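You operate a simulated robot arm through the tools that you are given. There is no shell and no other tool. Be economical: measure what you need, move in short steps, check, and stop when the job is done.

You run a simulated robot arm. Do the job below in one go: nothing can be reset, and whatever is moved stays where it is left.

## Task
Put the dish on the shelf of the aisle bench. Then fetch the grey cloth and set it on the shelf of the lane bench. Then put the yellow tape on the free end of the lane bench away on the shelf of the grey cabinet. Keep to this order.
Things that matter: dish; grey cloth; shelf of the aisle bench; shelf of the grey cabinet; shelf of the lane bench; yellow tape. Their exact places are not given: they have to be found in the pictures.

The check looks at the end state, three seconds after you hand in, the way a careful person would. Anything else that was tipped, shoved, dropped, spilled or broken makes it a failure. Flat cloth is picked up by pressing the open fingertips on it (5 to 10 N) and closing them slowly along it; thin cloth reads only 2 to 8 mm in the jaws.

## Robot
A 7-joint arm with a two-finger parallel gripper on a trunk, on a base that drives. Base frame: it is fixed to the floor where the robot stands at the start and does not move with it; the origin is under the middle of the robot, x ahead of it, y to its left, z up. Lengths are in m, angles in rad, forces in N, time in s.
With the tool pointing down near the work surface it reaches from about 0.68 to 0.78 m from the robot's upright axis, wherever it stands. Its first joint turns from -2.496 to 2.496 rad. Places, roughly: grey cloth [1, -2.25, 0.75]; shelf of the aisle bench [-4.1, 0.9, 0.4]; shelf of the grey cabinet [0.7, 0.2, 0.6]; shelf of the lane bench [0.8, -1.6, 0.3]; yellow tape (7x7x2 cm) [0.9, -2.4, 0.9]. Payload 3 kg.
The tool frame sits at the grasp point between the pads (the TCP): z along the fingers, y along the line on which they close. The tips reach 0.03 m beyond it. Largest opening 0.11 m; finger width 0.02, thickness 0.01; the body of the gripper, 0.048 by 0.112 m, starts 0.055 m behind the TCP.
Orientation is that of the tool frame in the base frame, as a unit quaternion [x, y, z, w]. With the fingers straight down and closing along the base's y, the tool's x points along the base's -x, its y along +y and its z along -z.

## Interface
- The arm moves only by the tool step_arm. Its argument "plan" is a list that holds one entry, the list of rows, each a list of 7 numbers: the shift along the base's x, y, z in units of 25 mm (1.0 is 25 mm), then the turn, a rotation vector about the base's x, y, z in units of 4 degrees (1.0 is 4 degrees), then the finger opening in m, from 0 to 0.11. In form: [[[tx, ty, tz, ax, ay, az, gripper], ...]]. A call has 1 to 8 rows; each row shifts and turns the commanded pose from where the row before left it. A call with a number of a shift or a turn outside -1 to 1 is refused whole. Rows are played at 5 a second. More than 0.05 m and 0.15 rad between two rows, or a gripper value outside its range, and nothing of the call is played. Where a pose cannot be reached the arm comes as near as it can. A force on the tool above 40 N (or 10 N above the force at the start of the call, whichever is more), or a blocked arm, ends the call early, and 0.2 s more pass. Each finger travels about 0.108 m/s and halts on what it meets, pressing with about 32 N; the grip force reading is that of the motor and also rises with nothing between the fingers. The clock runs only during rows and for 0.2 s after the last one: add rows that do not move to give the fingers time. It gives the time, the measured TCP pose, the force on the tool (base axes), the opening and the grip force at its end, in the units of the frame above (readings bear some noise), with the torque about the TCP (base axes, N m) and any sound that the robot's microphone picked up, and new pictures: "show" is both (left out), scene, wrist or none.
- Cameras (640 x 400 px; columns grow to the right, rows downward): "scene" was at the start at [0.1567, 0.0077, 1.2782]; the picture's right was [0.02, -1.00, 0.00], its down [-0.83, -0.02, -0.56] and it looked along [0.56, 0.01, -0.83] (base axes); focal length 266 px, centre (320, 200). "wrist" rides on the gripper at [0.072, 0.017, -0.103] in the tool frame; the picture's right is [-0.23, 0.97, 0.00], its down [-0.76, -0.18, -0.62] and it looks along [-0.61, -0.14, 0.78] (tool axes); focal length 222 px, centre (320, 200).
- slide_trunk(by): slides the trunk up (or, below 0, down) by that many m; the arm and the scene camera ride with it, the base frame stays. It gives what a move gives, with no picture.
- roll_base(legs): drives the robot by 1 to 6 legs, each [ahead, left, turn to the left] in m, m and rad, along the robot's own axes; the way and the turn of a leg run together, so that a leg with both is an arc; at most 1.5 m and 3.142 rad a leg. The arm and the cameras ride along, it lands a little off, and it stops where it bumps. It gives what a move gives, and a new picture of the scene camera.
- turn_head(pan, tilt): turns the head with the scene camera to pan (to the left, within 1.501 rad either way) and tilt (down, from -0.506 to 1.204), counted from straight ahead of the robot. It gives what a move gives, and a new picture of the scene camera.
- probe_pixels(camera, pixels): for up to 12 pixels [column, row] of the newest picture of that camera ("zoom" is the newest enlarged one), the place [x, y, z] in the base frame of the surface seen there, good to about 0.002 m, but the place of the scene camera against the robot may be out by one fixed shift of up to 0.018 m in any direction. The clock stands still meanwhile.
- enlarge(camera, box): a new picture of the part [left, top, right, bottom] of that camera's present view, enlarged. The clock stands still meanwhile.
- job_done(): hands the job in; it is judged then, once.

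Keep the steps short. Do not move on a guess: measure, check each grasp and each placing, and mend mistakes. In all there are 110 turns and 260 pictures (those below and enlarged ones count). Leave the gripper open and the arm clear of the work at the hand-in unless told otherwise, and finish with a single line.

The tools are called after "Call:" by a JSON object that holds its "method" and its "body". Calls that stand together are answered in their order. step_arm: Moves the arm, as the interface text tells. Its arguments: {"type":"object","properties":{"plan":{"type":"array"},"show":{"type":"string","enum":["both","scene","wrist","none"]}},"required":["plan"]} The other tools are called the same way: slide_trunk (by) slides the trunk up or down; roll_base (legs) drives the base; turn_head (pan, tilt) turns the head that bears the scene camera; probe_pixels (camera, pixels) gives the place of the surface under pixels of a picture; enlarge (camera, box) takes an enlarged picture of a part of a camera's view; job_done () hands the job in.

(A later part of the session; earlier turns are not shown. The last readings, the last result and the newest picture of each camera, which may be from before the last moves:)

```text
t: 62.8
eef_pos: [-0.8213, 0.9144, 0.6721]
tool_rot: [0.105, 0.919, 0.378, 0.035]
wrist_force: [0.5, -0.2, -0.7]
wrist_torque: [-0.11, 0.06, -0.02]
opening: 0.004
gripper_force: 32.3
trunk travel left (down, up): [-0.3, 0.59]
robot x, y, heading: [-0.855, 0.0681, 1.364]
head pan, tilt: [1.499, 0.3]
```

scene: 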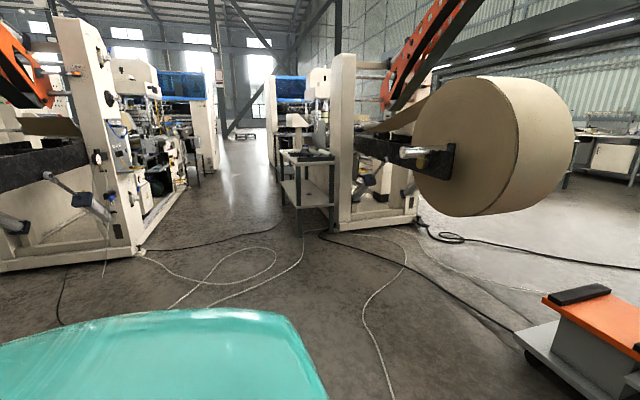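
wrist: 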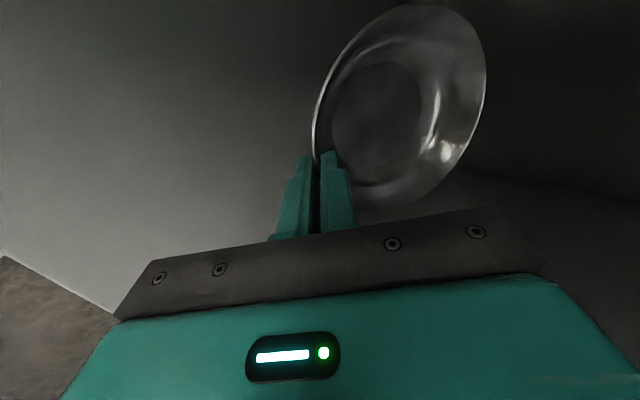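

The small grey table at (300,190) by the machine aisle matches the aisle bench [-4.1, 0.9]. I measure and enlarge it.

Call:
{"method": "enlarge", "body": {"camera": "scene", "box": [250, 120, 378, 260]}}

Call:
{"method": "probe_pixels", "body": {"camera": "scene", "pixels": [[298, 200], [325, 200], [282, 155], [332, 160], [284, 200], [330, 205], [312, 192], [300, 235], [355, 220], [330, 228], [305, 155], [600, 350]]}}

```text
2.86 times, centred on (314, 190) of scene
```

zoom: 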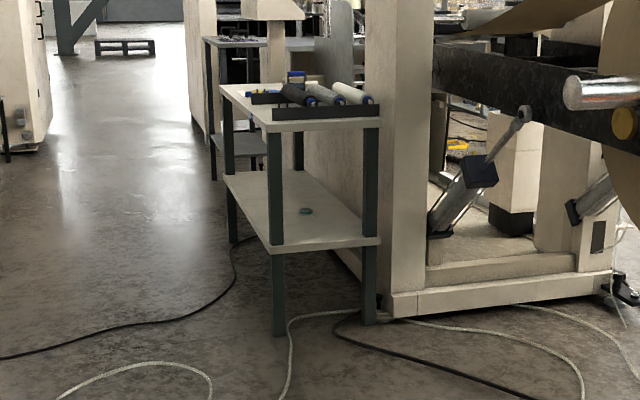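

```text
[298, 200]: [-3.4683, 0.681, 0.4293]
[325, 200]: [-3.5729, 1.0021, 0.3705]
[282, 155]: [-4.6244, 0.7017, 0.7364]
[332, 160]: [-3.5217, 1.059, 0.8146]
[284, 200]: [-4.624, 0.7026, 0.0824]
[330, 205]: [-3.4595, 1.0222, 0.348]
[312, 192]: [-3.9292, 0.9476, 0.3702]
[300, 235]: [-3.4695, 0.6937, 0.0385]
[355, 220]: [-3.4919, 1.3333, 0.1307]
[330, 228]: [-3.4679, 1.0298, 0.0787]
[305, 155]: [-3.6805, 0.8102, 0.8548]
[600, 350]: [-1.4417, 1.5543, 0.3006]
```

Call:
{"method": "probe_pixels", "body": {"camera": "scene", "pixels": [[130, 250], [100, 180], [5, 270], [560, 160], [440, 160], [530, 360], [560, 385], [415, 150], [60, 190], [20, 225], [345, 225], [410, 215]]}}

```text
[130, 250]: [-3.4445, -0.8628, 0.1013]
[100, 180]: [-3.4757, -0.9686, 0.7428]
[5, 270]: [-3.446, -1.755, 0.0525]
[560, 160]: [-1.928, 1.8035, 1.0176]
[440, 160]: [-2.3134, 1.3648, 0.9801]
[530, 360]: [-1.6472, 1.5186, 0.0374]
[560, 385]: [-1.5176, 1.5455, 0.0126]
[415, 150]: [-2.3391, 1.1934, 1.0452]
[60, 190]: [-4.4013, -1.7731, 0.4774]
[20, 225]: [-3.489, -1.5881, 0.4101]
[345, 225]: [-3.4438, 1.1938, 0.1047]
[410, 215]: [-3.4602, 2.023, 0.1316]
```

Aisle clear between y ≈ -0.86 and 0.68; bench shelf about x -4.6…-3.5, z ≈ 0.36. I turn to face +y and strafe left, pulling back on the way.

Call:
{"method": "roll_base", "body": {"legs": [[0, 0, 0.206], [0, 1.2, 0]]}}

```text
t: 69.5
eef_pos: [-2.1431, 0.9264, 0.6725]
tool_rot: [0.025, 0.924, 0.38, 0.003]
wrist_force: [0.3, -0.1, -2.2]
wrist_torque: [-0.15, 0.02, -0.01]
opening: 0.0037
gripper_force: 32.4
trunk travel left (down, up): [-0.3, 0.59]
robot x, y, heading: [-2.0256, 0.0866, 1.536]
head pan, tilt: [1.499, 0.3]
```

scene: 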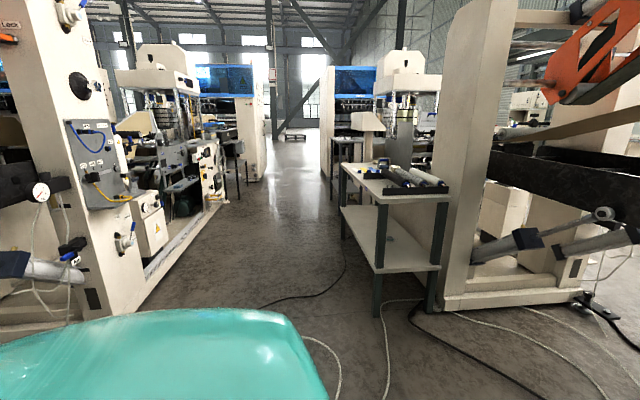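

Call:
{"method": "step_arm", "body": {"plan": [[[0, -1, 0, 0, 0, 0, 0.0], [0, -1, 0, 0, 0, 0, 0.0]]], "show": "none"}}

Call:
{"method": "probe_pixels", "body": {"camera": "scene", "pixels": [[135, 240], [75, 255], [130, 290], [165, 230], [220, 200], [443, 190], [375, 200], [345, 210], [390, 238], [440, 265], [376, 268], [355, 190]]}}

Call:
{"method": "enlarge", "body": {"camera": "scene", "box": [330, 140, 458, 320]}}

Call:
{"method": "roll_base", "body": {"legs": [[0, 0, 0.035], [-0.42, 0, 0], [0, 0.9, 0]]}}

```text
t: 70.1
eef_pos: [-2.1439, 0.8764, 0.6722]
tool_rot: [0.025, 0.924, 0.381, 0.003]
wrist_force: [-0.8, -1.1, -1.4]
wrist_torque: [-0.16, -0.01, 0.04]
opening: 0.004
gripper_force: 31.9
trunk travel left (down, up): [-0.3, 0.59]
robot x, y, heading: [-2.0269, 0.088, 1.54]
head pan, tilt: [1.499, 0.3]
```

```text
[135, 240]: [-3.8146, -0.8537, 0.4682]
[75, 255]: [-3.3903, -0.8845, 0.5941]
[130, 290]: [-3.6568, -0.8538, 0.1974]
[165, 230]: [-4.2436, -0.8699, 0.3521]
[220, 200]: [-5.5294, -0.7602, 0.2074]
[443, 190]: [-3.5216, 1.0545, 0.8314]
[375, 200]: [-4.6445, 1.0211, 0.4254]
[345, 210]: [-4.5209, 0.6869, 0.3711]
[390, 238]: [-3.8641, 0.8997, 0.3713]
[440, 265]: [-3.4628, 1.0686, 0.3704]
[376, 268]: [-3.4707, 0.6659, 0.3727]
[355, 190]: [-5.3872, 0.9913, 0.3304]
```

```text
2.22 times, centred on (394, 230) of scene
```

zoom: 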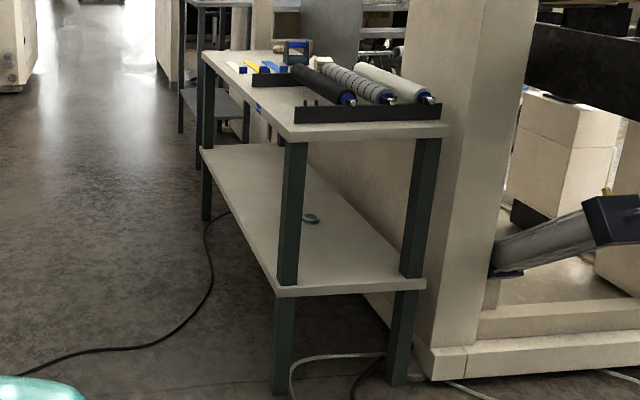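

```text
t: 77.3
eef_pos: [-3.0671, 0.4486, 0.6713]
tool_rot: [0.003, 0.925, 0.381, -0.006]
wrist_force: [-0.6, 0.1, -2.0]
wrist_torque: [-0.11, 0.01, 0.04]
opening: 0.0039
gripper_force: 32.0
trunk travel left (down, up): [-0.3, 0.59]
robot x, y, heading: [-2.9157, -0.3303, 1.586]
head pan, tilt: [1.499, 0.3]
```

scene: 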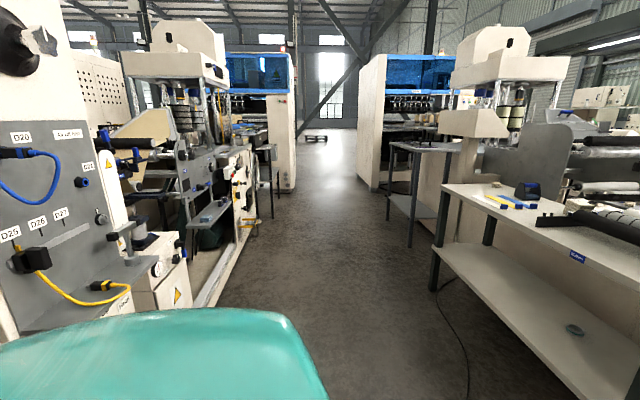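

Next I strafe another 1.15 m left along the bench, dish tip about 0.1 m from its edge.

Call:
{"method": "roll_base", "body": {"legs": [[0, 1.13, -0.015]]}}

Call:
{"method": "turn_head", "body": {"pan": 0.0, "tilt": 0.7}}

```text
t: 83.2
eef_pos: [-4.2124, 0.4395, 0.6725]
tool_rot: [0.008, 0.925, 0.38, -0.005]
wrist_force: [0.2, -0.4, -2.1]
wrist_torque: [-0.1, 0.03, -0.01]
opening: 0.004
gripper_force: 32.0
trunk travel left (down, up): [-0.3, 0.59]
robot x, y, heading: [-4.0681, -0.3462, 1.574]
head pan, tilt: [1.499, 0.3]
```

scene: 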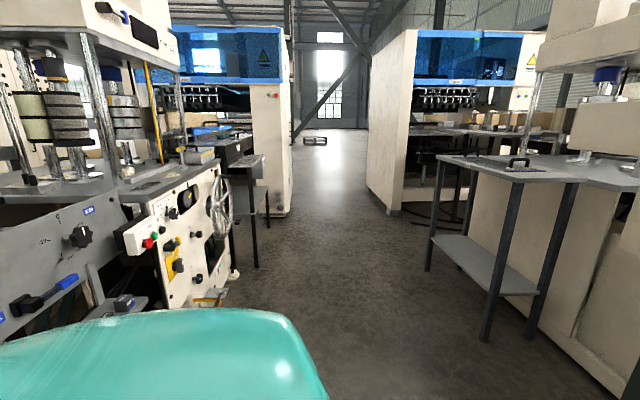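

```text
t: 84.8
eef_pos: [-4.213, 0.4389, 0.6723]
tool_rot: [0.007, 0.925, 0.38, -0.005]
wrist_force: [-0.6, 0.7, -2.3]
wrist_torque: [-0.16, 0.01, 0.0]
opening: 0.0038
gripper_force: 32.0
trunk travel left (down, up): [-0.3, 0.59]
robot x, y, heading: [-4.0687, -0.3425, 1.574]
head pan, tilt: [0.0, 0.7]
```

scene: 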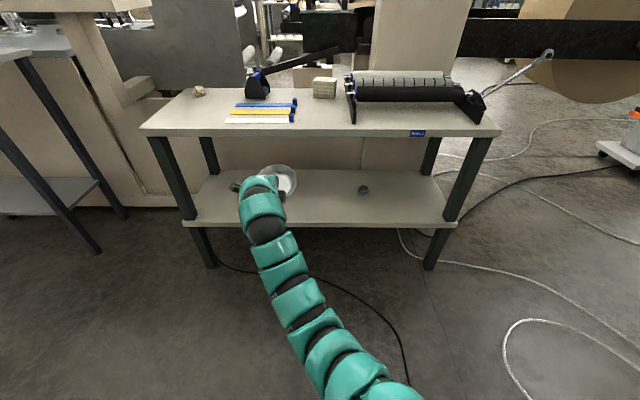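

Aligned: TCP x -4.21; the small teal thing is at x ≈ -3.87, well away. I lower the trunk 0.215 with the dish still outside the bench, then look.

Call:
{"method": "slide_trunk", "body": {"by": -0.215}}

Call:
{"method": "roll_base", "body": {"legs": [[0.16, 0, 0]]}}

Call:
{"method": "enlarge", "body": {"camera": "wrist", "box": [0, 0, 640, 400]}}

```text
t: 87.1
eef_pos: [-4.2126, 0.4397, 0.4577]
tool_rot: [0.007, 0.925, 0.38, -0.004]
wrist_force: [-0.2, 0.4, -2.0]
wrist_torque: [-0.16, -0.01, 0.02]
opening: 0.0038
gripper_force: 31.7
trunk travel left (down, up): [-0.085, 0.805]
robot x, y, heading: [-4.0682, -0.3463, 1.572]
head pan, tilt: [0.0, 0.7]
```

```text
t: 88.5
eef_pos: [-4.2131, 0.6036, 0.4563]
tool_rot: [0.007, 0.925, 0.38, -0.005]
wrist_force: [-0.5, 0.2, -1.6]
wrist_torque: [-0.15, 0.0, -0.03]
opening: 0.0039
gripper_force: 31.8
trunk travel left (down, up): [-0.085, 0.805]
robot x, y, heading: [-4.0678, -0.1828, 1.577]
head pan, tilt: [0.0, 0.7]
```

scene: 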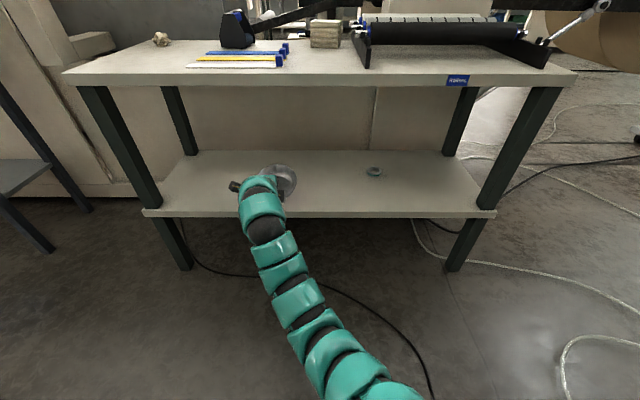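

```text
1.00 times, centred on (320, 200) of wrist (not enlarged: the box is as wide or as high as the picture)
```

zoom: 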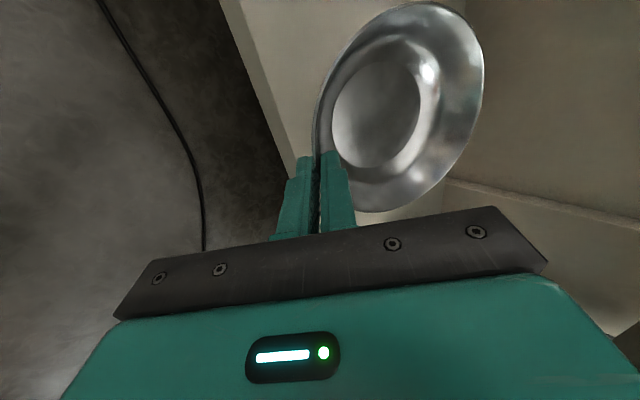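

Call:
{"method": "probe_pixels", "body": {"camera": "zoom", "pixels": [[260, 40], [247, 40], [300, 60], [315, 30], [440, 190], [480, 210], [322, 110], [472, 40], [380, 120]]}}

```text
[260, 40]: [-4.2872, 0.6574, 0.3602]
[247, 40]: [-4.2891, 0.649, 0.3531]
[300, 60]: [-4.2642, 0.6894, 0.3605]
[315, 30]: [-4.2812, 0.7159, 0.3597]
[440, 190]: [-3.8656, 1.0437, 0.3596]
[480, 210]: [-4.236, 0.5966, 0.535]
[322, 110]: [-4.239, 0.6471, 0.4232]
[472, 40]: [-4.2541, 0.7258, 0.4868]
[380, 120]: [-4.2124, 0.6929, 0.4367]
```

Shelf surface z = 0.360, front edge y = 0.65, back y ≈ 1.04. I drive ahead 0.15.

Call:
{"method": "roll_base", "body": {"legs": [[0.15, 0, 0]]}}

Call:
{"method": "step_arm", "body": {"plan": [[[0, 0, 0, -1, 0, 0, 0.0], [0, 0, 0, -1, 0, 0, 0.0], [0, 0, 0, -1, 0, 0, 0.0], [0, 0, -0.4, -1, 0, 0, 0.0]]], "show": "wrist"}}

```text
t: 89.9
eef_pos: [-4.2143, 0.7517, 0.458]
tool_rot: [0.007, 0.925, 0.38, -0.005]
wrist_force: [0.4, 1.1, -1.9]
wrist_torque: [-0.17, -0.02, -0.01]
opening: 0.004
gripper_force: 32.0
trunk travel left (down, up): [-0.085, 0.805]
robot x, y, heading: [-4.0688, -0.0318, 1.579]
head pan, tilt: [0.0, 0.7]
```

scene: 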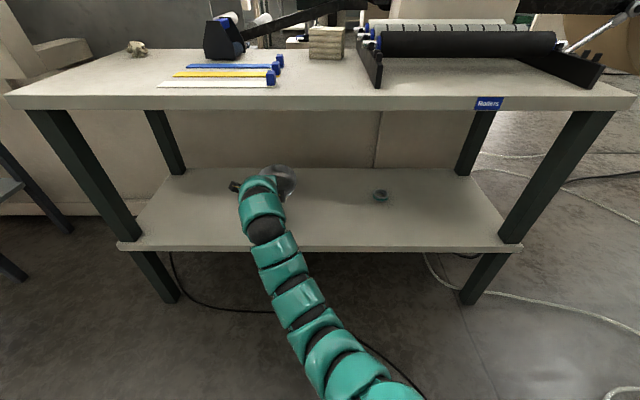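

```text
t: 90.9
eef_pos: [-4.2136, 0.7509, 0.446]
tool_rot: [0.008, 0.969, 0.247, -0.003]
wrist_force: [0.0, -0.5, -2.1]
wrist_torque: [-0.15, 0.02, 0.0]
opening: 0.0036
gripper_force: 31.8
trunk travel left (down, up): [-0.085, 0.805]
robot x, y, heading: [-4.0725, -0.0345, 1.579]
head pan, tilt: [0.0, 0.7]
```

wrist: 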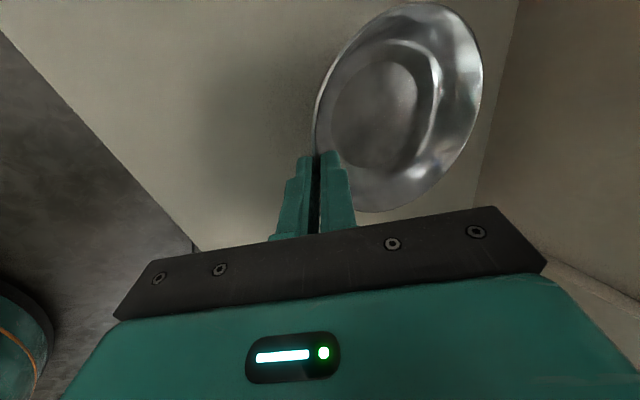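

Call:
{"method": "probe_pixels", "body": {"camera": "wrist", "pixels": [[314, 120], [330, 60], [400, 4], [455, 12], [482, 75], [440, 185], [375, 210], [440, 110], [340, 140], [480, 50]]}}

```text
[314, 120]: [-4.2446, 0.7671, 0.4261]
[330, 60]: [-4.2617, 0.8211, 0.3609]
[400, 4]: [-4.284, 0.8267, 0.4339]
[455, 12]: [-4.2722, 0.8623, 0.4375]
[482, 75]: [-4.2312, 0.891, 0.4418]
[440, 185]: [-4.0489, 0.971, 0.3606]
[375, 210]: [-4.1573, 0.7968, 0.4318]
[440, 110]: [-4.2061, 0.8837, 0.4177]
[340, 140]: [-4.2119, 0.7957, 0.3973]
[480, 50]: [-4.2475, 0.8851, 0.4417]
```

Dish tilt now about 7°. I pitch 6° more and lower gently.

Call:
{"method": "step_arm", "body": {"plan": [[[0, 0, 0, -1, 0, 0, 0.0], [0, 0, -0.3, -0.6, 0, 0, 0.0], [0, 0, -0.3, 0, 0, 0, 0.0], [0, 0, 0, 0, 0, 0, 0.0]]], "show": "wrist"}}

Call:
{"method": "probe_pixels", "body": {"camera": "wrist", "pixels": [[314, 120], [400, 4], [455, 12], [482, 75], [375, 210], [480, 50]]}}

```text
t: 91.9
eef_pos: [-4.2131, 0.7497, 0.4316]
tool_rot: [0.008, 0.981, 0.193, -0.002]
wrist_force: [0.3, 0.1, -1.3]
wrist_torque: [-0.17, 0.0, 0.01]
opening: 0.0037
gripper_force: 31.7
trunk travel left (down, up): [-0.085, 0.805]
robot x, y, heading: [-4.068, -0.0307, 1.576]
head pan, tilt: [0.0, 0.7]
```

wrist: 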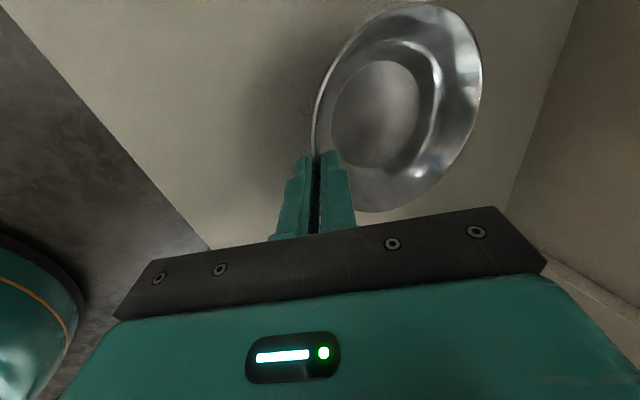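

```text
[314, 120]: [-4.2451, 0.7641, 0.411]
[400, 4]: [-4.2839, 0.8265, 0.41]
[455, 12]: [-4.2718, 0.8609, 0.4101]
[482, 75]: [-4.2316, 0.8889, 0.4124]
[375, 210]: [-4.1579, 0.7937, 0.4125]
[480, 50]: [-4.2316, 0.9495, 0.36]
```

Level now, rim 0.411, about 1 cm above rest. I lower until contact.

Call:
{"method": "step_arm", "body": {"plan": [[[0, 0, -0.2, 0, 0, 0, 0.0], [0, 0, -0.15, 0, 0, 0, 0.0], [0, 0, -0.06, 0, 0, 0, 0.0], [0, 0, 0, 0, 0, 0, 0.0]]], "show": "none"}}

```text
t: 92.9
eef_pos: [-4.2148, 0.7518, 0.4224]
tool_rot: [0.008, 0.981, 0.193, -0.003]
wrist_force: [-0.1, -0.9, -0.7]
wrist_torque: [-0.05, 0.06, 0.04]
opening: 0.0038
gripper_force: 31.7
trunk travel left (down, up): [-0.085, 0.805]
robot x, y, heading: [-4.0722, -0.0306, 1.58]
head pan, tilt: [0.0, 0.7]
```

Call:
{"method": "step_arm", "body": {"plan": [[[0, 0, -0.08, 0, 0, 0, 0.0], [0, 0, 0, 0, 0, 0, 0.0], [0, 0, 0, 0, 0, 0, 0.008], [0, 0, 0, 0, 0, 0, 0.015], [0, 0, 0, 0, 0, 0, 0.024], [0, 0, 0, 0, 0, 0, 0.024]]], "show": "wrist"}}

```text
t: 94.3
eef_pos: [-4.2144, 0.7517, 0.4206]
tool_rot: [0.008, 0.981, 0.193, -0.003]
wrist_force: [-0.1, -1.4, 0.4]
wrist_torque: [-0.01, 0.01, 0.01]
opening: 0.0239
gripper_force: 0.1
trunk travel left (down, up): [-0.085, 0.805]
robot x, y, heading: [-4.0683, -0.031, 1.577]
head pan, tilt: [0.0, 0.7]
```

wrist: 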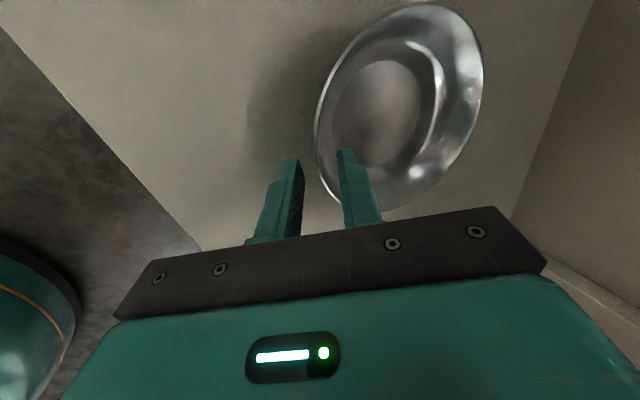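

Released; the dish stands flat. I retract 3 cm along the fingers and check before backing out.

Call:
{"method": "step_arm", "body": {"plan": [[[0, -0.2, 0.4, 0, 0, 0, 0.024], [0, -0.2, 0.4, 0, 0, 0, 0.024], [0, -0.2, 0.4, 0, 0, 0, 0.024], [0, -0.8, 0, 0, 0, 0, 0.024]]], "show": "wrist"}}

```text
t: 95.3
eef_pos: [-4.2148, 0.7159, 0.4508]
tool_rot: [0.007, 0.981, 0.192, -0.003]
wrist_force: [0.1, -0.1, -0.5]
wrist_torque: [-0.02, 0.01, 0.04]
opening: 0.0241
gripper_force: 0.1
trunk travel left (down, up): [-0.085, 0.805]
robot x, y, heading: [-4.0719, -0.0316, 1.578]
head pan, tilt: [0.0, 0.7]
```

wrist: 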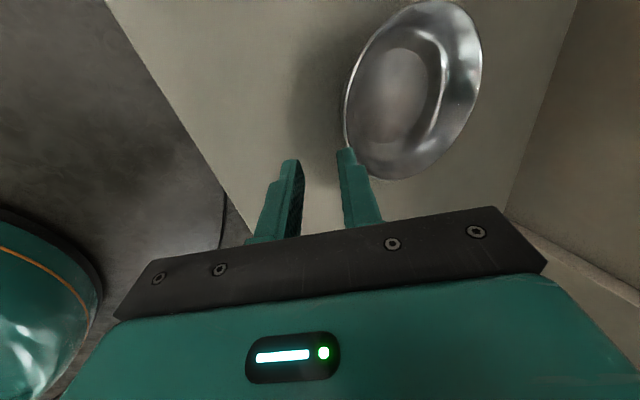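

Clear of the dish. I back out 0.33 m.

Call:
{"method": "roll_base", "body": {"legs": [[-0.33, 0, 0]]}}

Call:
{"method": "slide_trunk", "body": {"by": 0.315}}

```text
t: 97.5
eef_pos: [-4.211, 0.3887, 0.4497]
tool_rot: [0.01, 0.981, 0.194, -0.002]
wrist_force: [0.3, 1.6, 0.1]
wrist_torque: [0.06, 0.03, 0.0]
opening: 0.0243
gripper_force: 0.1
trunk travel left (down, up): [-0.085, 0.805]
robot x, y, heading: [-4.0684, -0.3614, 1.576]
head pan, tilt: [0.0, 0.7]
```

scene: 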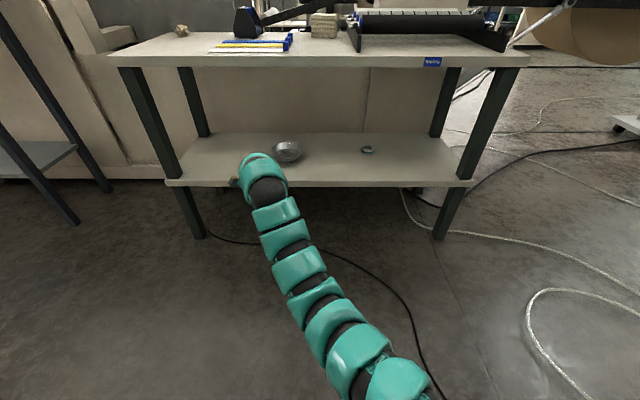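

```text
t: 100.6
eef_pos: [-4.2107, 0.3886, 0.7648]
tool_rot: [0.009, 0.981, 0.193, -0.002]
wrist_force: [0.7, -0.5, 0.1]
wrist_torque: [0.0, 0.01, -0.01]
opening: 0.024
gripper_force: 0.0
trunk travel left (down, up): [-0.4, 0.49]
robot x, y, heading: [-4.0699, -0.3609, 1.573]
head pan, tilt: [0.0, 0.7]
```

Dish placed on the aisle bench's shelf. Next I return: strafe +x 3.5 m, turn right to face the lane bench.

Call:
{"method": "roll_base", "body": {"legs": [[0, -1.5, 0], [0, -1.5, 0], [0, -0.4, 0], [0, 0, -1.573]]}}

Call:
{"method": "turn_head", "body": {"pan": -0.9, "tilt": 0.35}}

```text
t: 121.0
eef_pos: [0.0908, -0.0909, 0.7656]
tool_rot: [0.682, 0.706, 0.143, 0.131]
wrist_force: [-0.3, -1.1, -0.2]
wrist_torque: [0.0, 0.01, 0.0]
opening: 0.0241
gripper_force: 0.0
trunk travel left (down, up): [-0.4, 0.49]
robot x, y, heading: [-0.6471, -0.2726, 0.058]
head pan, tilt: [0.0, 0.7]
```

scene: 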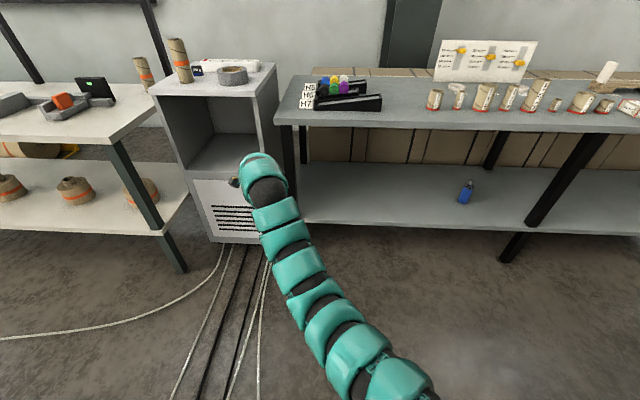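

```text
t: 122.2
eef_pos: [0.0908, -0.0905, 0.7668]
tool_rot: [0.682, 0.706, 0.142, 0.132]
wrist_force: [0.1, 0.7, 0.3]
wrist_torque: [0.02, -0.02, -0.01]
opening: 0.0235
gripper_force: 0.1
trunk travel left (down, up): [-0.4, 0.49]
robot x, y, heading: [-0.6494, -0.2732, 0.055]
head pan, tilt: [-0.901, 0.351]
```

scene: 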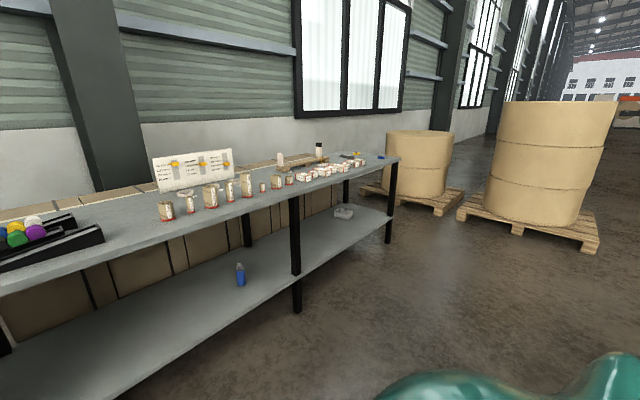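

I go 1.9 m to the right along the lane bench.

Call:
{"method": "roll_base", "body": {"legs": [[0, 0, -0.055], [0, -1.0, 0], [0, -0.95, 0]]}}

Call:
{"method": "turn_head", "body": {"pan": 0.0, "tilt": 0.5}}

```text
t: 132.4
eef_pos: [0.0835, -2.1012, 0.7659]
tool_rot: [0.707, 0.68, 0.137, 0.136]
wrist_force: [0.1, -0.9, -0.6]
wrist_torque: [0.0, -0.01, -0.03]
opening: 0.0242
gripper_force: 0.1
trunk travel left (down, up): [-0.4, 0.49]
robot x, y, heading: [-0.6674, -2.229, -0.017]
head pan, tilt: [-0.901, 0.351]
```

scene: 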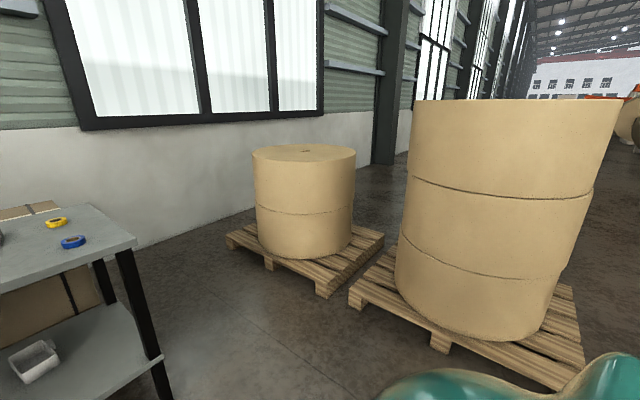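

```text
t: 133.6
eef_pos: [0.0826, -2.1013, 0.7661]
tool_rot: [0.707, 0.68, 0.137, 0.136]
wrist_force: [0.7, 0.1, -0.7]
wrist_torque: [-0.01, -0.02, -0.03]
opening: 0.0242
gripper_force: 0.1
trunk travel left (down, up): [-0.4, 0.49]
robot x, y, heading: [-0.6719, -2.2306, -0.016]
head pan, tilt: [0.0, 0.499]
```

scene: 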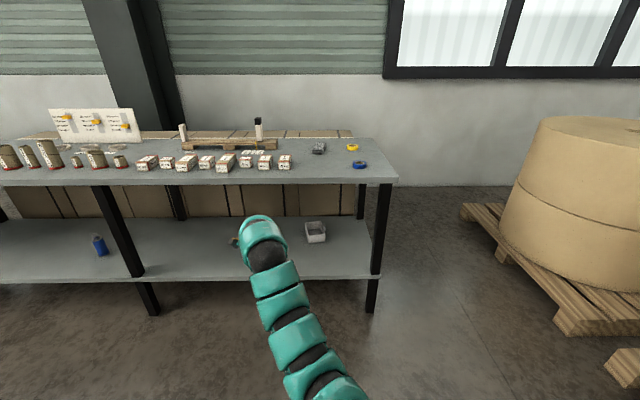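

Call:
{"method": "enlarge", "body": {"camera": "scene", "box": [220, 110, 412, 230]}}

Call:
{"method": "enlarge", "body": {"camera": "scene", "box": [290, 130, 390, 192]}}

Call:
{"method": "probe_pixels", "body": {"camera": "scene", "pixels": [[319, 148], [319, 143], [352, 148], [360, 166], [285, 163], [315, 232], [394, 182], [330, 182], [370, 140], [380, 275], [310, 271], [384, 240]]}}

```text
3.33 times, centred on (316, 170) of scene
```

zoom: 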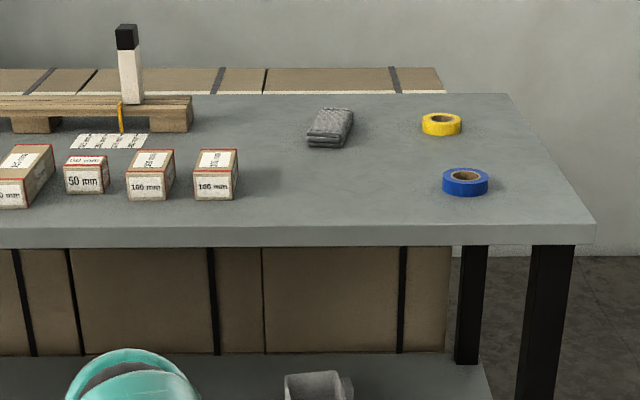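

```text
6.40 times, centred on (340, 161) of scene
```

zoom: 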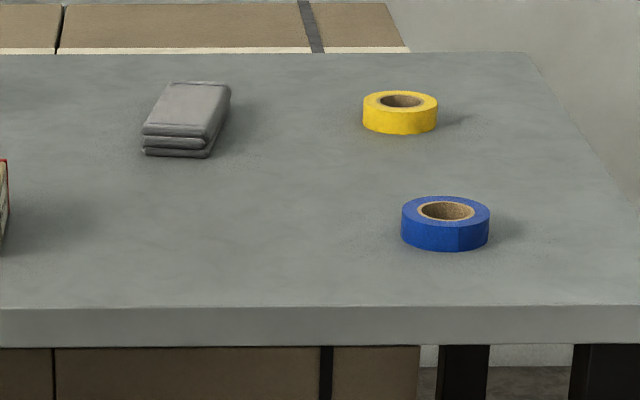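

```text
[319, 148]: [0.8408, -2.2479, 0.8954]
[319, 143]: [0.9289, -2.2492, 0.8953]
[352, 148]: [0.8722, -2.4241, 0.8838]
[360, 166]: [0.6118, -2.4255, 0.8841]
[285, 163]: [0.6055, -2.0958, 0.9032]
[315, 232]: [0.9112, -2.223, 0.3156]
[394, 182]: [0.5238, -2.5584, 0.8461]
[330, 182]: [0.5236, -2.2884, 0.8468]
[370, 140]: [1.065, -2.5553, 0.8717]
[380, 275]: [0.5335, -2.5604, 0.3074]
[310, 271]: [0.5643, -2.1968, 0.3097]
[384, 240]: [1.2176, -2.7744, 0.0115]
```

Cloth is a folded stack at about (0.875, -2.25), yellow tape at (0.87, -2.42). I raise the trunk and turn the tool so the fingers close along y with ~50° downward pitch, usable for both bench and shelves.

Call:
{"method": "slide_trunk", "body": {"by": 0.25}}

Call:
{"method": "step_arm", "body": {"plan": [[[0.4, 0, 0, -0.595, -0.169, 0.99, 0.1], [0.4, 0, 0, -0.595, -0.169, 0.99, 0.1], [0.4, 0, 0, -0.595, -0.169, 0.99, 0.1], [0.4, 0, 0, -0.595, -0.169, 0.99, 0.1], [0.2, 0, 0, -0.595, -0.169, 0.99, 0.1], [0.2, 0, 0, -0.595, -0.169, 0.99, 0.1], [0.2, 0, 0, -0.595, -0.169, 0.99, 0.1], [0.2, 0, 0, -0.595, -0.169, 0.99, 0.1]]], "show": "none"}}

Call:
{"method": "step_arm", "body": {"plan": [[[0.2, 0, 0, -0.595, -0.169, 0.99, 0.1], [0.2, 0, 0, -0.595, -0.169, 0.99, 0.1], [0.2, 0, 0, -0.595, -0.169, 0.99, 0.1], [0.2, 0, 0, -0.595, -0.169, 0.99, 0.1], [0.1, 0, 0, -0.595, -0.169, 0.99, 0.1], [0.1, 0, 0, -0.595, -0.169, 0.99, 0.1], [0.1, 0, 0, -0.595, -0.169, 0.99, 0.1], [0.1, 0, 0, -0.595, -0.169, 0.99, 0.1]]], "show": "none"}}

Call:
{"method": "step_arm", "body": {"plan": [[[0, 0, 0, -0.595, -0.169, 0.99, 0.1], [0, 0, 0, -0.595, -0.169, 0.99, 0.1], [0, 0, 0, -0.595, -0.169, 0.99, 0.1], [0, 0, 0, -0.595, -0.169, 0.99, 0.1]]]}}

```text
t: 136.2
eef_pos: [0.0829, -2.1012, 1.0149]
tool_rot: [0.707, 0.68, 0.137, 0.136]
wrist_force: [0.8, 0.4, 0.1]
wrist_torque: [-0.02, -0.04, 0.01]
opening: 0.024
gripper_force: 0.1
trunk travel left (down, up): [-0.65, 0.24]
robot x, y, heading: [-0.6667, -2.2321, -0.017]
head pan, tilt: [0.0, 0.499]
```

```text
t: 138.0
eef_pos: [0.1439, -2.1005, 1.0158]
tool_rot: [0.455, 0.853, 0.089, 0.239]
wrist_force: [-1.4, -0.1, -0.2]
wrist_torque: [-0.01, -0.01, 0.0]
opening: 0.0999
gripper_force: 0.0
trunk travel left (down, up): [-0.65, 0.24]
robot x, y, heading: [-0.6693, -2.2268, -0.012]
head pan, tilt: [0.0, 0.499]
```

```text
t: 139.8
eef_pos: [0.1735, -2.1015, 1.0155]
tool_rot: [0.157, 0.935, 0.031, 0.317]
wrist_force: [0.6, 0.4, 0.1]
wrist_torque: [0.0, -0.02, -0.02]
opening: 0.0999
gripper_force: 0.1
trunk travel left (down, up): [-0.65, 0.24]
robot x, y, heading: [-0.6674, -2.2283, -0.019]
head pan, tilt: [0.0, 0.499]
```

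```text
t: 140.8
eef_pos: [0.1726, -2.1014, 1.016]
tool_rot: [-0.001, 0.939, 0.001, 0.343]
wrist_force: [0.3, -0.3, -0.3]
wrist_torque: [0.0, 0.04, 0.02]
opening: 0.0999
gripper_force: 0.1
trunk travel left (down, up): [-0.65, 0.24]
robot x, y, heading: [-0.6692, -2.2282, -0.02]
head pan, tilt: [0.0, 0.499]
```

scene: 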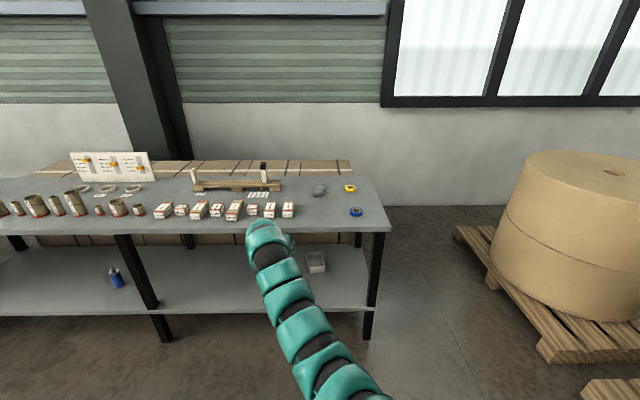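
wrist: 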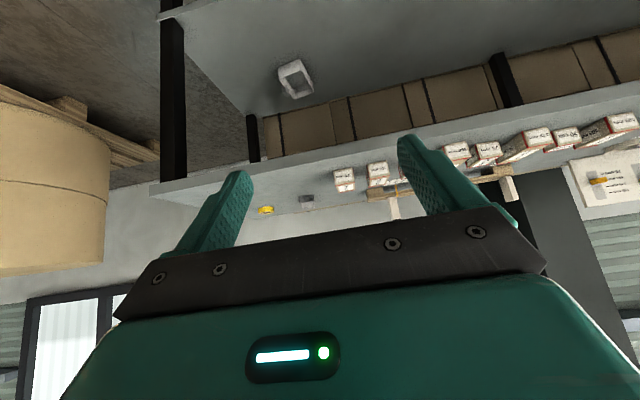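

Now I drive 0.5 ahead and 0.15 right so the gripper hovers over the bench (z 1.016, well over everything there ≤ 0.99?). The marker post is ~1.0 at x≈0.9,y≈-1.97; I stay right of it.

Call:
{"method": "roll_base", "body": {"legs": [[0.2, -0.15, 0.02], [0.3, 0, 0]]}}

Call:
{"method": "enlarge", "body": {"camera": "wrist", "box": [0, 0, 640, 400]}}

```text
t: 144.2
eef_pos: [0.6734, -2.2378, 1.0144]
tool_rot: [-0.008, 0.94, 0.003, 0.342]
wrist_force: [0.5, 0.0, -0.5]
wrist_torque: [0.0, 0.01, -0.02]
opening: 0.1001
gripper_force: 0.1
trunk travel left (down, up): [-0.65, 0.24]
robot x, y, heading: [-0.1641, -2.3819, -0.003]
head pan, tilt: [0.0, 0.499]
```

scene: 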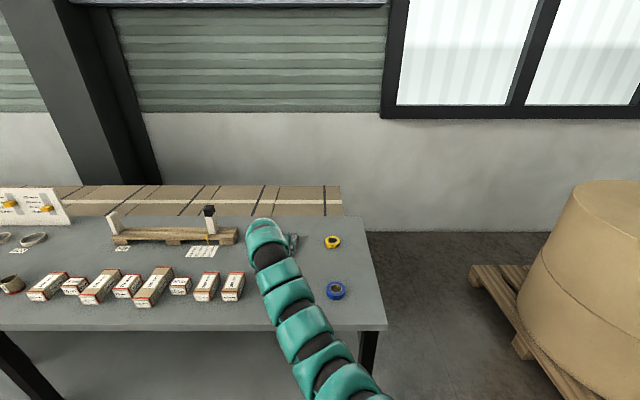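

```text
1.00 times, centred on (320, 200) of wrist (not enlarged: the box is as wide or as high as the picture)
```

zoom: 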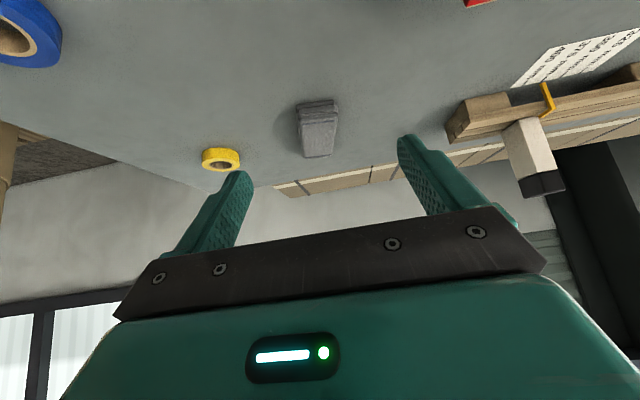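

Call:
{"method": "probe_pixels", "body": {"camera": "zoom", "pixels": [[299, 103], [336, 100], [303, 155], [333, 153], [317, 128], [298, 118], [338, 118], [318, 98], [260, 120], [222, 165], [222, 150], [460, 130]]}}

Call:
{"method": "enlarge", "body": {"camera": "wrist", "box": [260, 80, 380, 170]}}

```text
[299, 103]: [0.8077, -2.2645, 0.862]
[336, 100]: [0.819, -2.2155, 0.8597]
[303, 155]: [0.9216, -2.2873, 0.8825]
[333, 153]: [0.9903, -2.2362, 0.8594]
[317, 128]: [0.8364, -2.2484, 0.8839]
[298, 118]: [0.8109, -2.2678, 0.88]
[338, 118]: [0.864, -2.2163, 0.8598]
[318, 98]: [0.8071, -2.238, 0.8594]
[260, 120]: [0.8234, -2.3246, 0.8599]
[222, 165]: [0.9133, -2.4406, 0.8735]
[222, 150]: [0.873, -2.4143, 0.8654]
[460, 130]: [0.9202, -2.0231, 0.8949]
```

```text
4.44 times, centred on (320, 125) of wrist
```

zoom: 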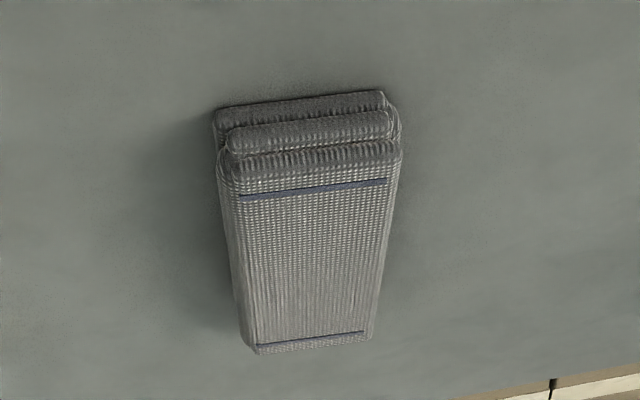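

Cloth spans x 0.81–0.925, about 0.055 wide, yawed about -10°, top 0.883, bench 0.860. I drive ahead 0.165, then yaw and descend.

Call:
{"method": "roll_base", "body": {"legs": [[0.16, 0, 0]]}}

Call:
{"method": "step_arm", "body": {"plan": [[[0, 0, -0.5, 0, 0, -0.8, 0.09], [0, 0, -0.5, 0, 0, -0.8, 0.09], [0, 0, -0.5, 0, 0, -0.8, 0.09]]], "show": "wrist"}}

```text
t: 145.7
eef_pos: [0.8337, -2.2362, 1.0144]
tool_rot: [-0.009, 0.939, 0.003, 0.343]
wrist_force: [-0.1, 0.6, -0.2]
wrist_torque: [-0.01, -0.01, 0.0]
opening: 0.1001
gripper_force: 0.0
trunk travel left (down, up): [-0.65, 0.24]
robot x, y, heading: [-0.0078, -2.3795, 0.001]
head pan, tilt: [0.0, 0.499]
```

scene: 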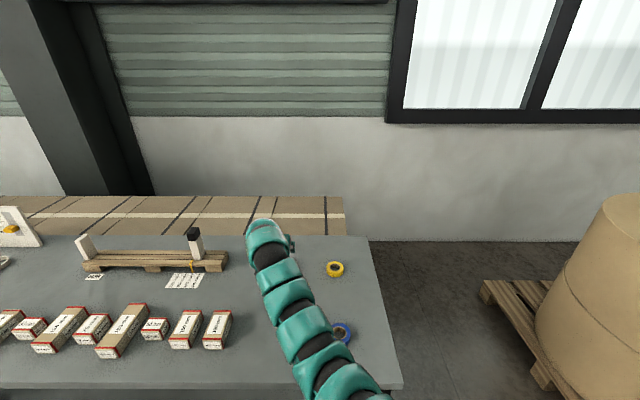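

```text
t: 146.5
eef_pos: [0.8339, -2.2354, 0.9793]
tool_rot: [0.069, 0.937, -0.025, 0.342]
wrist_force: [0.2, 0.3, -0.9]
wrist_torque: [0.01, -0.02, 0.01]
opening: 0.0898
gripper_force: 0.1
trunk travel left (down, up): [-0.65, 0.24]
robot x, y, heading: [-0.0077, -2.3799, 0.005]
head pan, tilt: [0.0, 0.499]
```

wrist: 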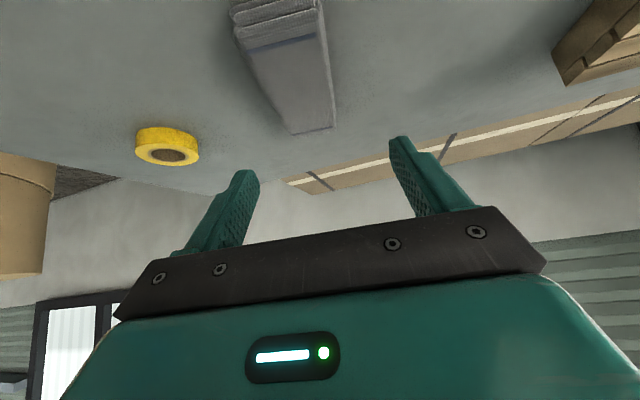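

Call:
{"method": "probe_pixels", "body": {"camera": "wrist", "pixels": [[245, 50], [325, 30], [292, 132], [334, 127], [268, 95], [328, 80], [235, 15], [345, 100], [300, 80]]}}

```text
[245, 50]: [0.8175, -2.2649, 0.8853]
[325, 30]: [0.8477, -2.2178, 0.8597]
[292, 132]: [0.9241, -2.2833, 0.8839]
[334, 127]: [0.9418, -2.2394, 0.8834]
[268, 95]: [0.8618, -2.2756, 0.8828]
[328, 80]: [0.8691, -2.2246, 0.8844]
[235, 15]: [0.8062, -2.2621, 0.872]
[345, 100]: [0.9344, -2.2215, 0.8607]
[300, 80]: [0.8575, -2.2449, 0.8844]
```

Centre line at (0.866, -2.250), width 0.051. I align and descend to z 0.893.

Call:
{"method": "step_arm", "body": {"plan": [[[0.64, -0.3, -0.4, 0, 0, -0.45, 0.085], [0.64, -0.3, -0.6, 0, 0, 0, 0.085], [0, 0, -0.8, 0, 0, 0, 0.085], [0, 0, -0.8, 0, 0, 0, 0.085], [0, 0, -0.5, 0, 0, 0, 0.085], [0, 0, -0.3, 0, 0, 0, 0.085], [0, 0, 0, 0, 0, 0, 0.085]]], "show": "wrist"}}

```text
t: 148.1
eef_pos: [0.856, -2.2533, 0.9021]
tool_rot: [0.084, 0.935, -0.03, 0.342]
wrist_force: [0.4, -0.7, 0.4]
wrist_torque: [0.01, -0.06, 0.0]
opening: 0.0848
gripper_force: 0.1
out of reach, approached as far as the arm can: row 3, 4, 5
trunk travel left (down, up): [-0.65, 0.24]
robot x, y, heading: [-0.0031, -2.3811, 0.0]
head pan, tilt: [0.0, 0.499]
```

wrist: 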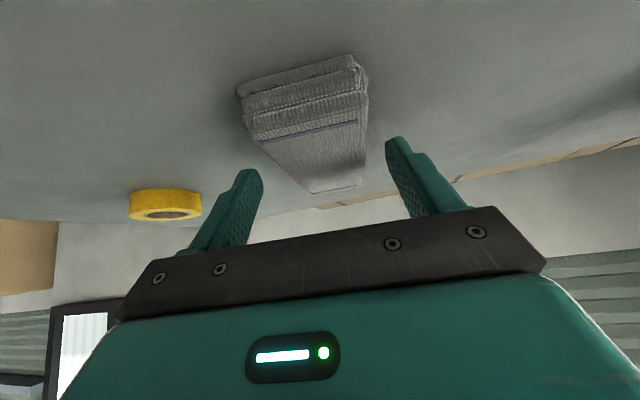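

Reach limit reached at z 0.902; the trunk can lower the last 9 mm.

Call:
{"method": "slide_trunk", "body": {"by": -0.009}}

Call:
{"method": "step_arm", "body": {"plan": [[[0, 0.15, 0, 0, 0, 0, 0.07], [0, 0, 0, 0, 0, 0, 0.06], [0, 0, 0, 0, 0, 0, 0.052], [0, 0, 0, 0, 0, 0, 0.046], [0, 0, 0, 0, 0, 0, 0.042], [0, 0, 0, 0, 0, 0, 0.042]]], "show": "wrist"}}

```text
t: 148.6
eef_pos: [0.8553, -2.2525, 0.8939]
tool_rot: [0.083, 0.936, -0.029, 0.341]
wrist_force: [0.6, -0.7, 0.1]
wrist_torque: [-0.01, -0.01, -0.02]
opening: 0.0852
gripper_force: 0.1
trunk travel left (down, up): [-0.641, 0.249]
robot x, y, heading: [-0.0065, -2.3809, 0.003]
head pan, tilt: [0.0, 0.499]
```

```text
t: 150.0
eef_pos: [0.8546, -2.2523, 0.8935]
tool_rot: [0.085, 0.935, -0.031, 0.342]
wrist_force: [0.3, -0.1, 1.2]
wrist_torque: [0.01, 0.0, 0.01]
opening: 0.0571
gripper_force: 32.1
out of reach, approached as far as the arm can: row 1
trunk travel left (down, up): [-0.641, 0.249]
robot x, y, heading: [-0.0035, -2.3828, 0.001]
head pan, tilt: [0.0, 0.499]
```

wrist: 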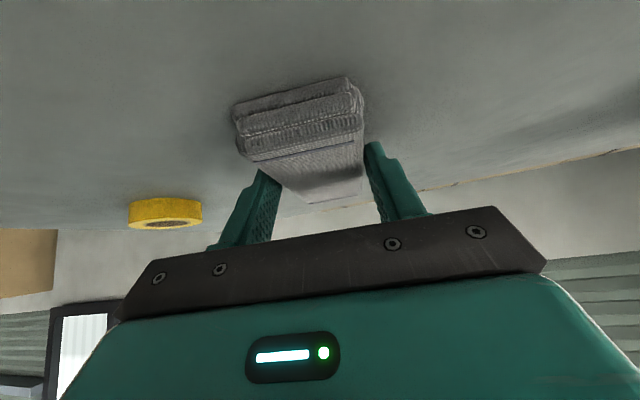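

Gripped firmly at 0.057 (32 N). I lift with the trunk and check.

Call:
{"method": "slide_trunk", "body": {"by": 0.04}}

Call:
{"method": "step_arm", "body": {"plan": [[[0, 0, 0.4, 0, 0, 0, 0.03], [0, 0, 0.4, 0, 0, 0, 0.03], [0, 0, 0.4, 0, 0, 0, 0.03]]], "show": "wrist"}}

```text
t: 150.9
eef_pos: [0.8539, -2.2536, 0.9314]
tool_rot: [0.085, 0.936, -0.031, 0.341]
wrist_force: [-0.5, 0.1, 0.6]
wrist_torque: [0.01, 0.04, 0.02]
opening: 0.057
gripper_force: 32.1
trunk travel left (down, up): [-0.681, 0.209]
robot x, y, heading: [-0.0054, -2.3817, -0.005]
head pan, tilt: [0.0, 0.499]
```

```text
t: 151.7
eef_pos: [0.855, -2.2532, 0.9622]
tool_rot: [0.084, 0.936, -0.03, 0.341]
wrist_force: [0.2, -0.5, -0.1]
wrist_torque: [0.01, 0.01, 0.01]
opening: 0.0571
gripper_force: 31.7
trunk travel left (down, up): [-0.681, 0.209]
robot x, y, heading: [-0.0054, -2.3828, 0.005]
head pan, tilt: [0.0, 0.499]
```

wrist: 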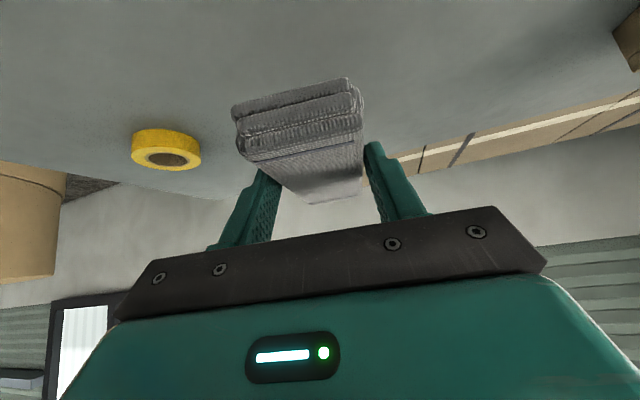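

The cloth is held level. I back out 0.7 m, shift left 0.35, then lower the trunk outside the bench.

Call:
{"method": "roll_base", "body": {"legs": [[-0.7, 0, 0], [0, 0.38, 0]]}}

Call:
{"method": "slide_trunk", "body": {"by": -0.59}}

Call:
{"method": "turn_head", "body": {"pan": 0.0, "tilt": 0.4}}

```text
t: 157.6
eef_pos: [0.1427, -1.8693, 0.9623]
tool_rot: [0.081, 0.936, -0.029, 0.34]
wrist_force: [0.7, 0.7, -1.1]
wrist_torque: [-0.03, -0.01, -0.01]
opening: 0.0569
gripper_force: 31.5
trunk travel left (down, up): [-0.681, 0.209]
robot x, y, heading: [-0.7152, -1.9999, 0.01]
head pan, tilt: [0.0, 0.499]
```

scene: 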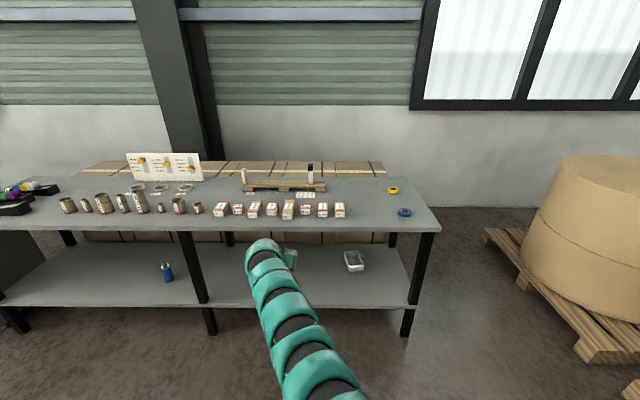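

```text
refused: -0.59 is not a number from -0.4 to 0.4
```

```text
t: 158.2
eef_pos: [0.1424, -1.8706, 0.9621]
tool_rot: [0.081, 0.936, -0.029, 0.341]
wrist_force: [-0.1, 0.3, -0.9]
wrist_torque: [0.01, 0.02, -0.02]
opening: 0.057
gripper_force: 31.4
trunk travel left (down, up): [-0.681, 0.209]
robot x, y, heading: [-0.7177, -2.0031, 0.006]
head pan, tilt: [0.0, 0.4]
```

scene: 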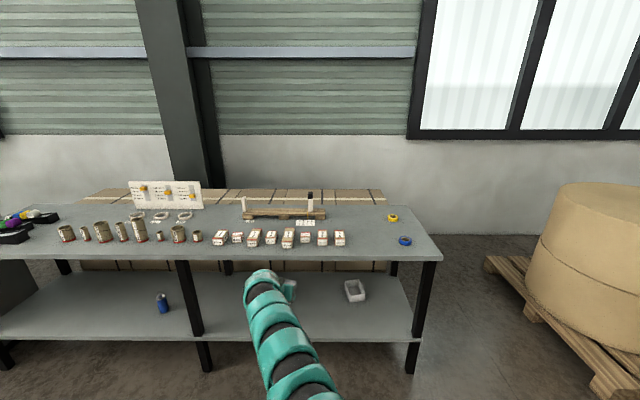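

Call:
{"method": "slide_trunk", "body": {"by": -0.39}}

Call:
{"method": "slide_trunk", "body": {"by": -0.19}}

Call:
{"method": "roll_base", "body": {"legs": [[0.35, 0, 0]]}}

Call:
{"method": "enlarge", "body": {"camera": "wrist", "box": [0, 0, 640, 400]}}

```text
t: 162.0
eef_pos: [0.1423, -1.8703, 0.5734]
tool_rot: [0.082, 0.936, -0.029, 0.341]
wrist_force: [0.0, -0.5, -0.7]
wrist_torque: [0.0, 0.03, -0.02]
opening: 0.0571
gripper_force: 31.9
trunk travel left (down, up): [-0.291, 0.599]
robot x, y, heading: [-0.7152, -2.0026, 0.011]
head pan, tilt: [0.0, 0.4]
```

```text
t: 164.1
eef_pos: [0.1423, -1.8706, 0.3835]
tool_rot: [0.082, 0.936, -0.029, 0.34]
wrist_force: [-0.3, -0.4, -0.2]
wrist_torque: [0.01, 0.02, -0.01]
opening: 0.057
gripper_force: 31.7
trunk travel left (down, up): [-0.101, 0.789]
robot x, y, heading: [-0.7149, -2.003, 0.005]
head pan, tilt: [0.0, 0.4]
```

```text
t: 166.3
eef_pos: [0.4905, -1.8692, 0.382]
tool_rot: [0.082, 0.936, -0.029, 0.342]
wrist_force: [-0.3, 0.6, -0.6]
wrist_torque: [0.01, 0.01, 0.0]
opening: 0.0571
gripper_force: 31.8
trunk travel left (down, up): [-0.101, 0.789]
robot x, y, heading: [-0.3684, -2.0012, 0.005]
head pan, tilt: [0.0, 0.4]
```

scene: 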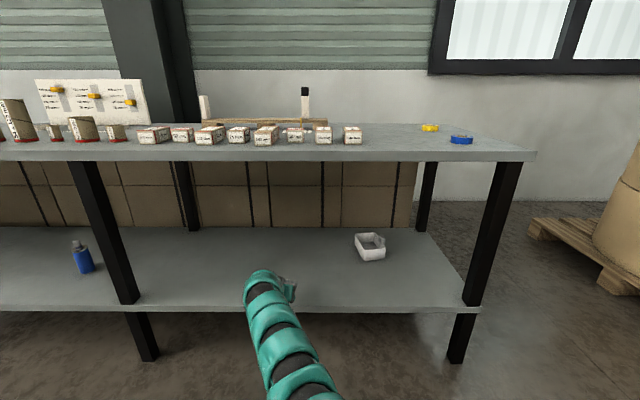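

```text
1.00 times, centred on (320, 200) of wrist (not enlarged: the box is as wide or as high as the picture)
```

zoom: 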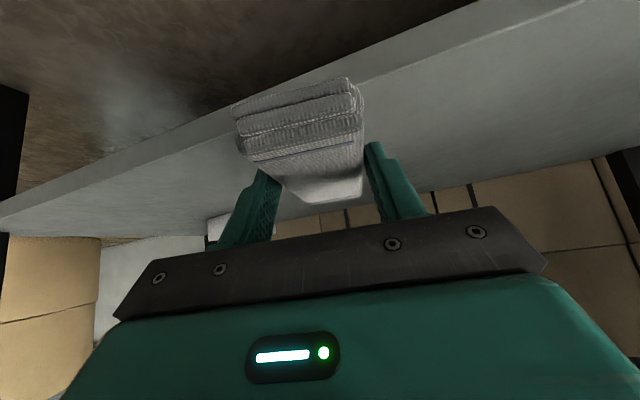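

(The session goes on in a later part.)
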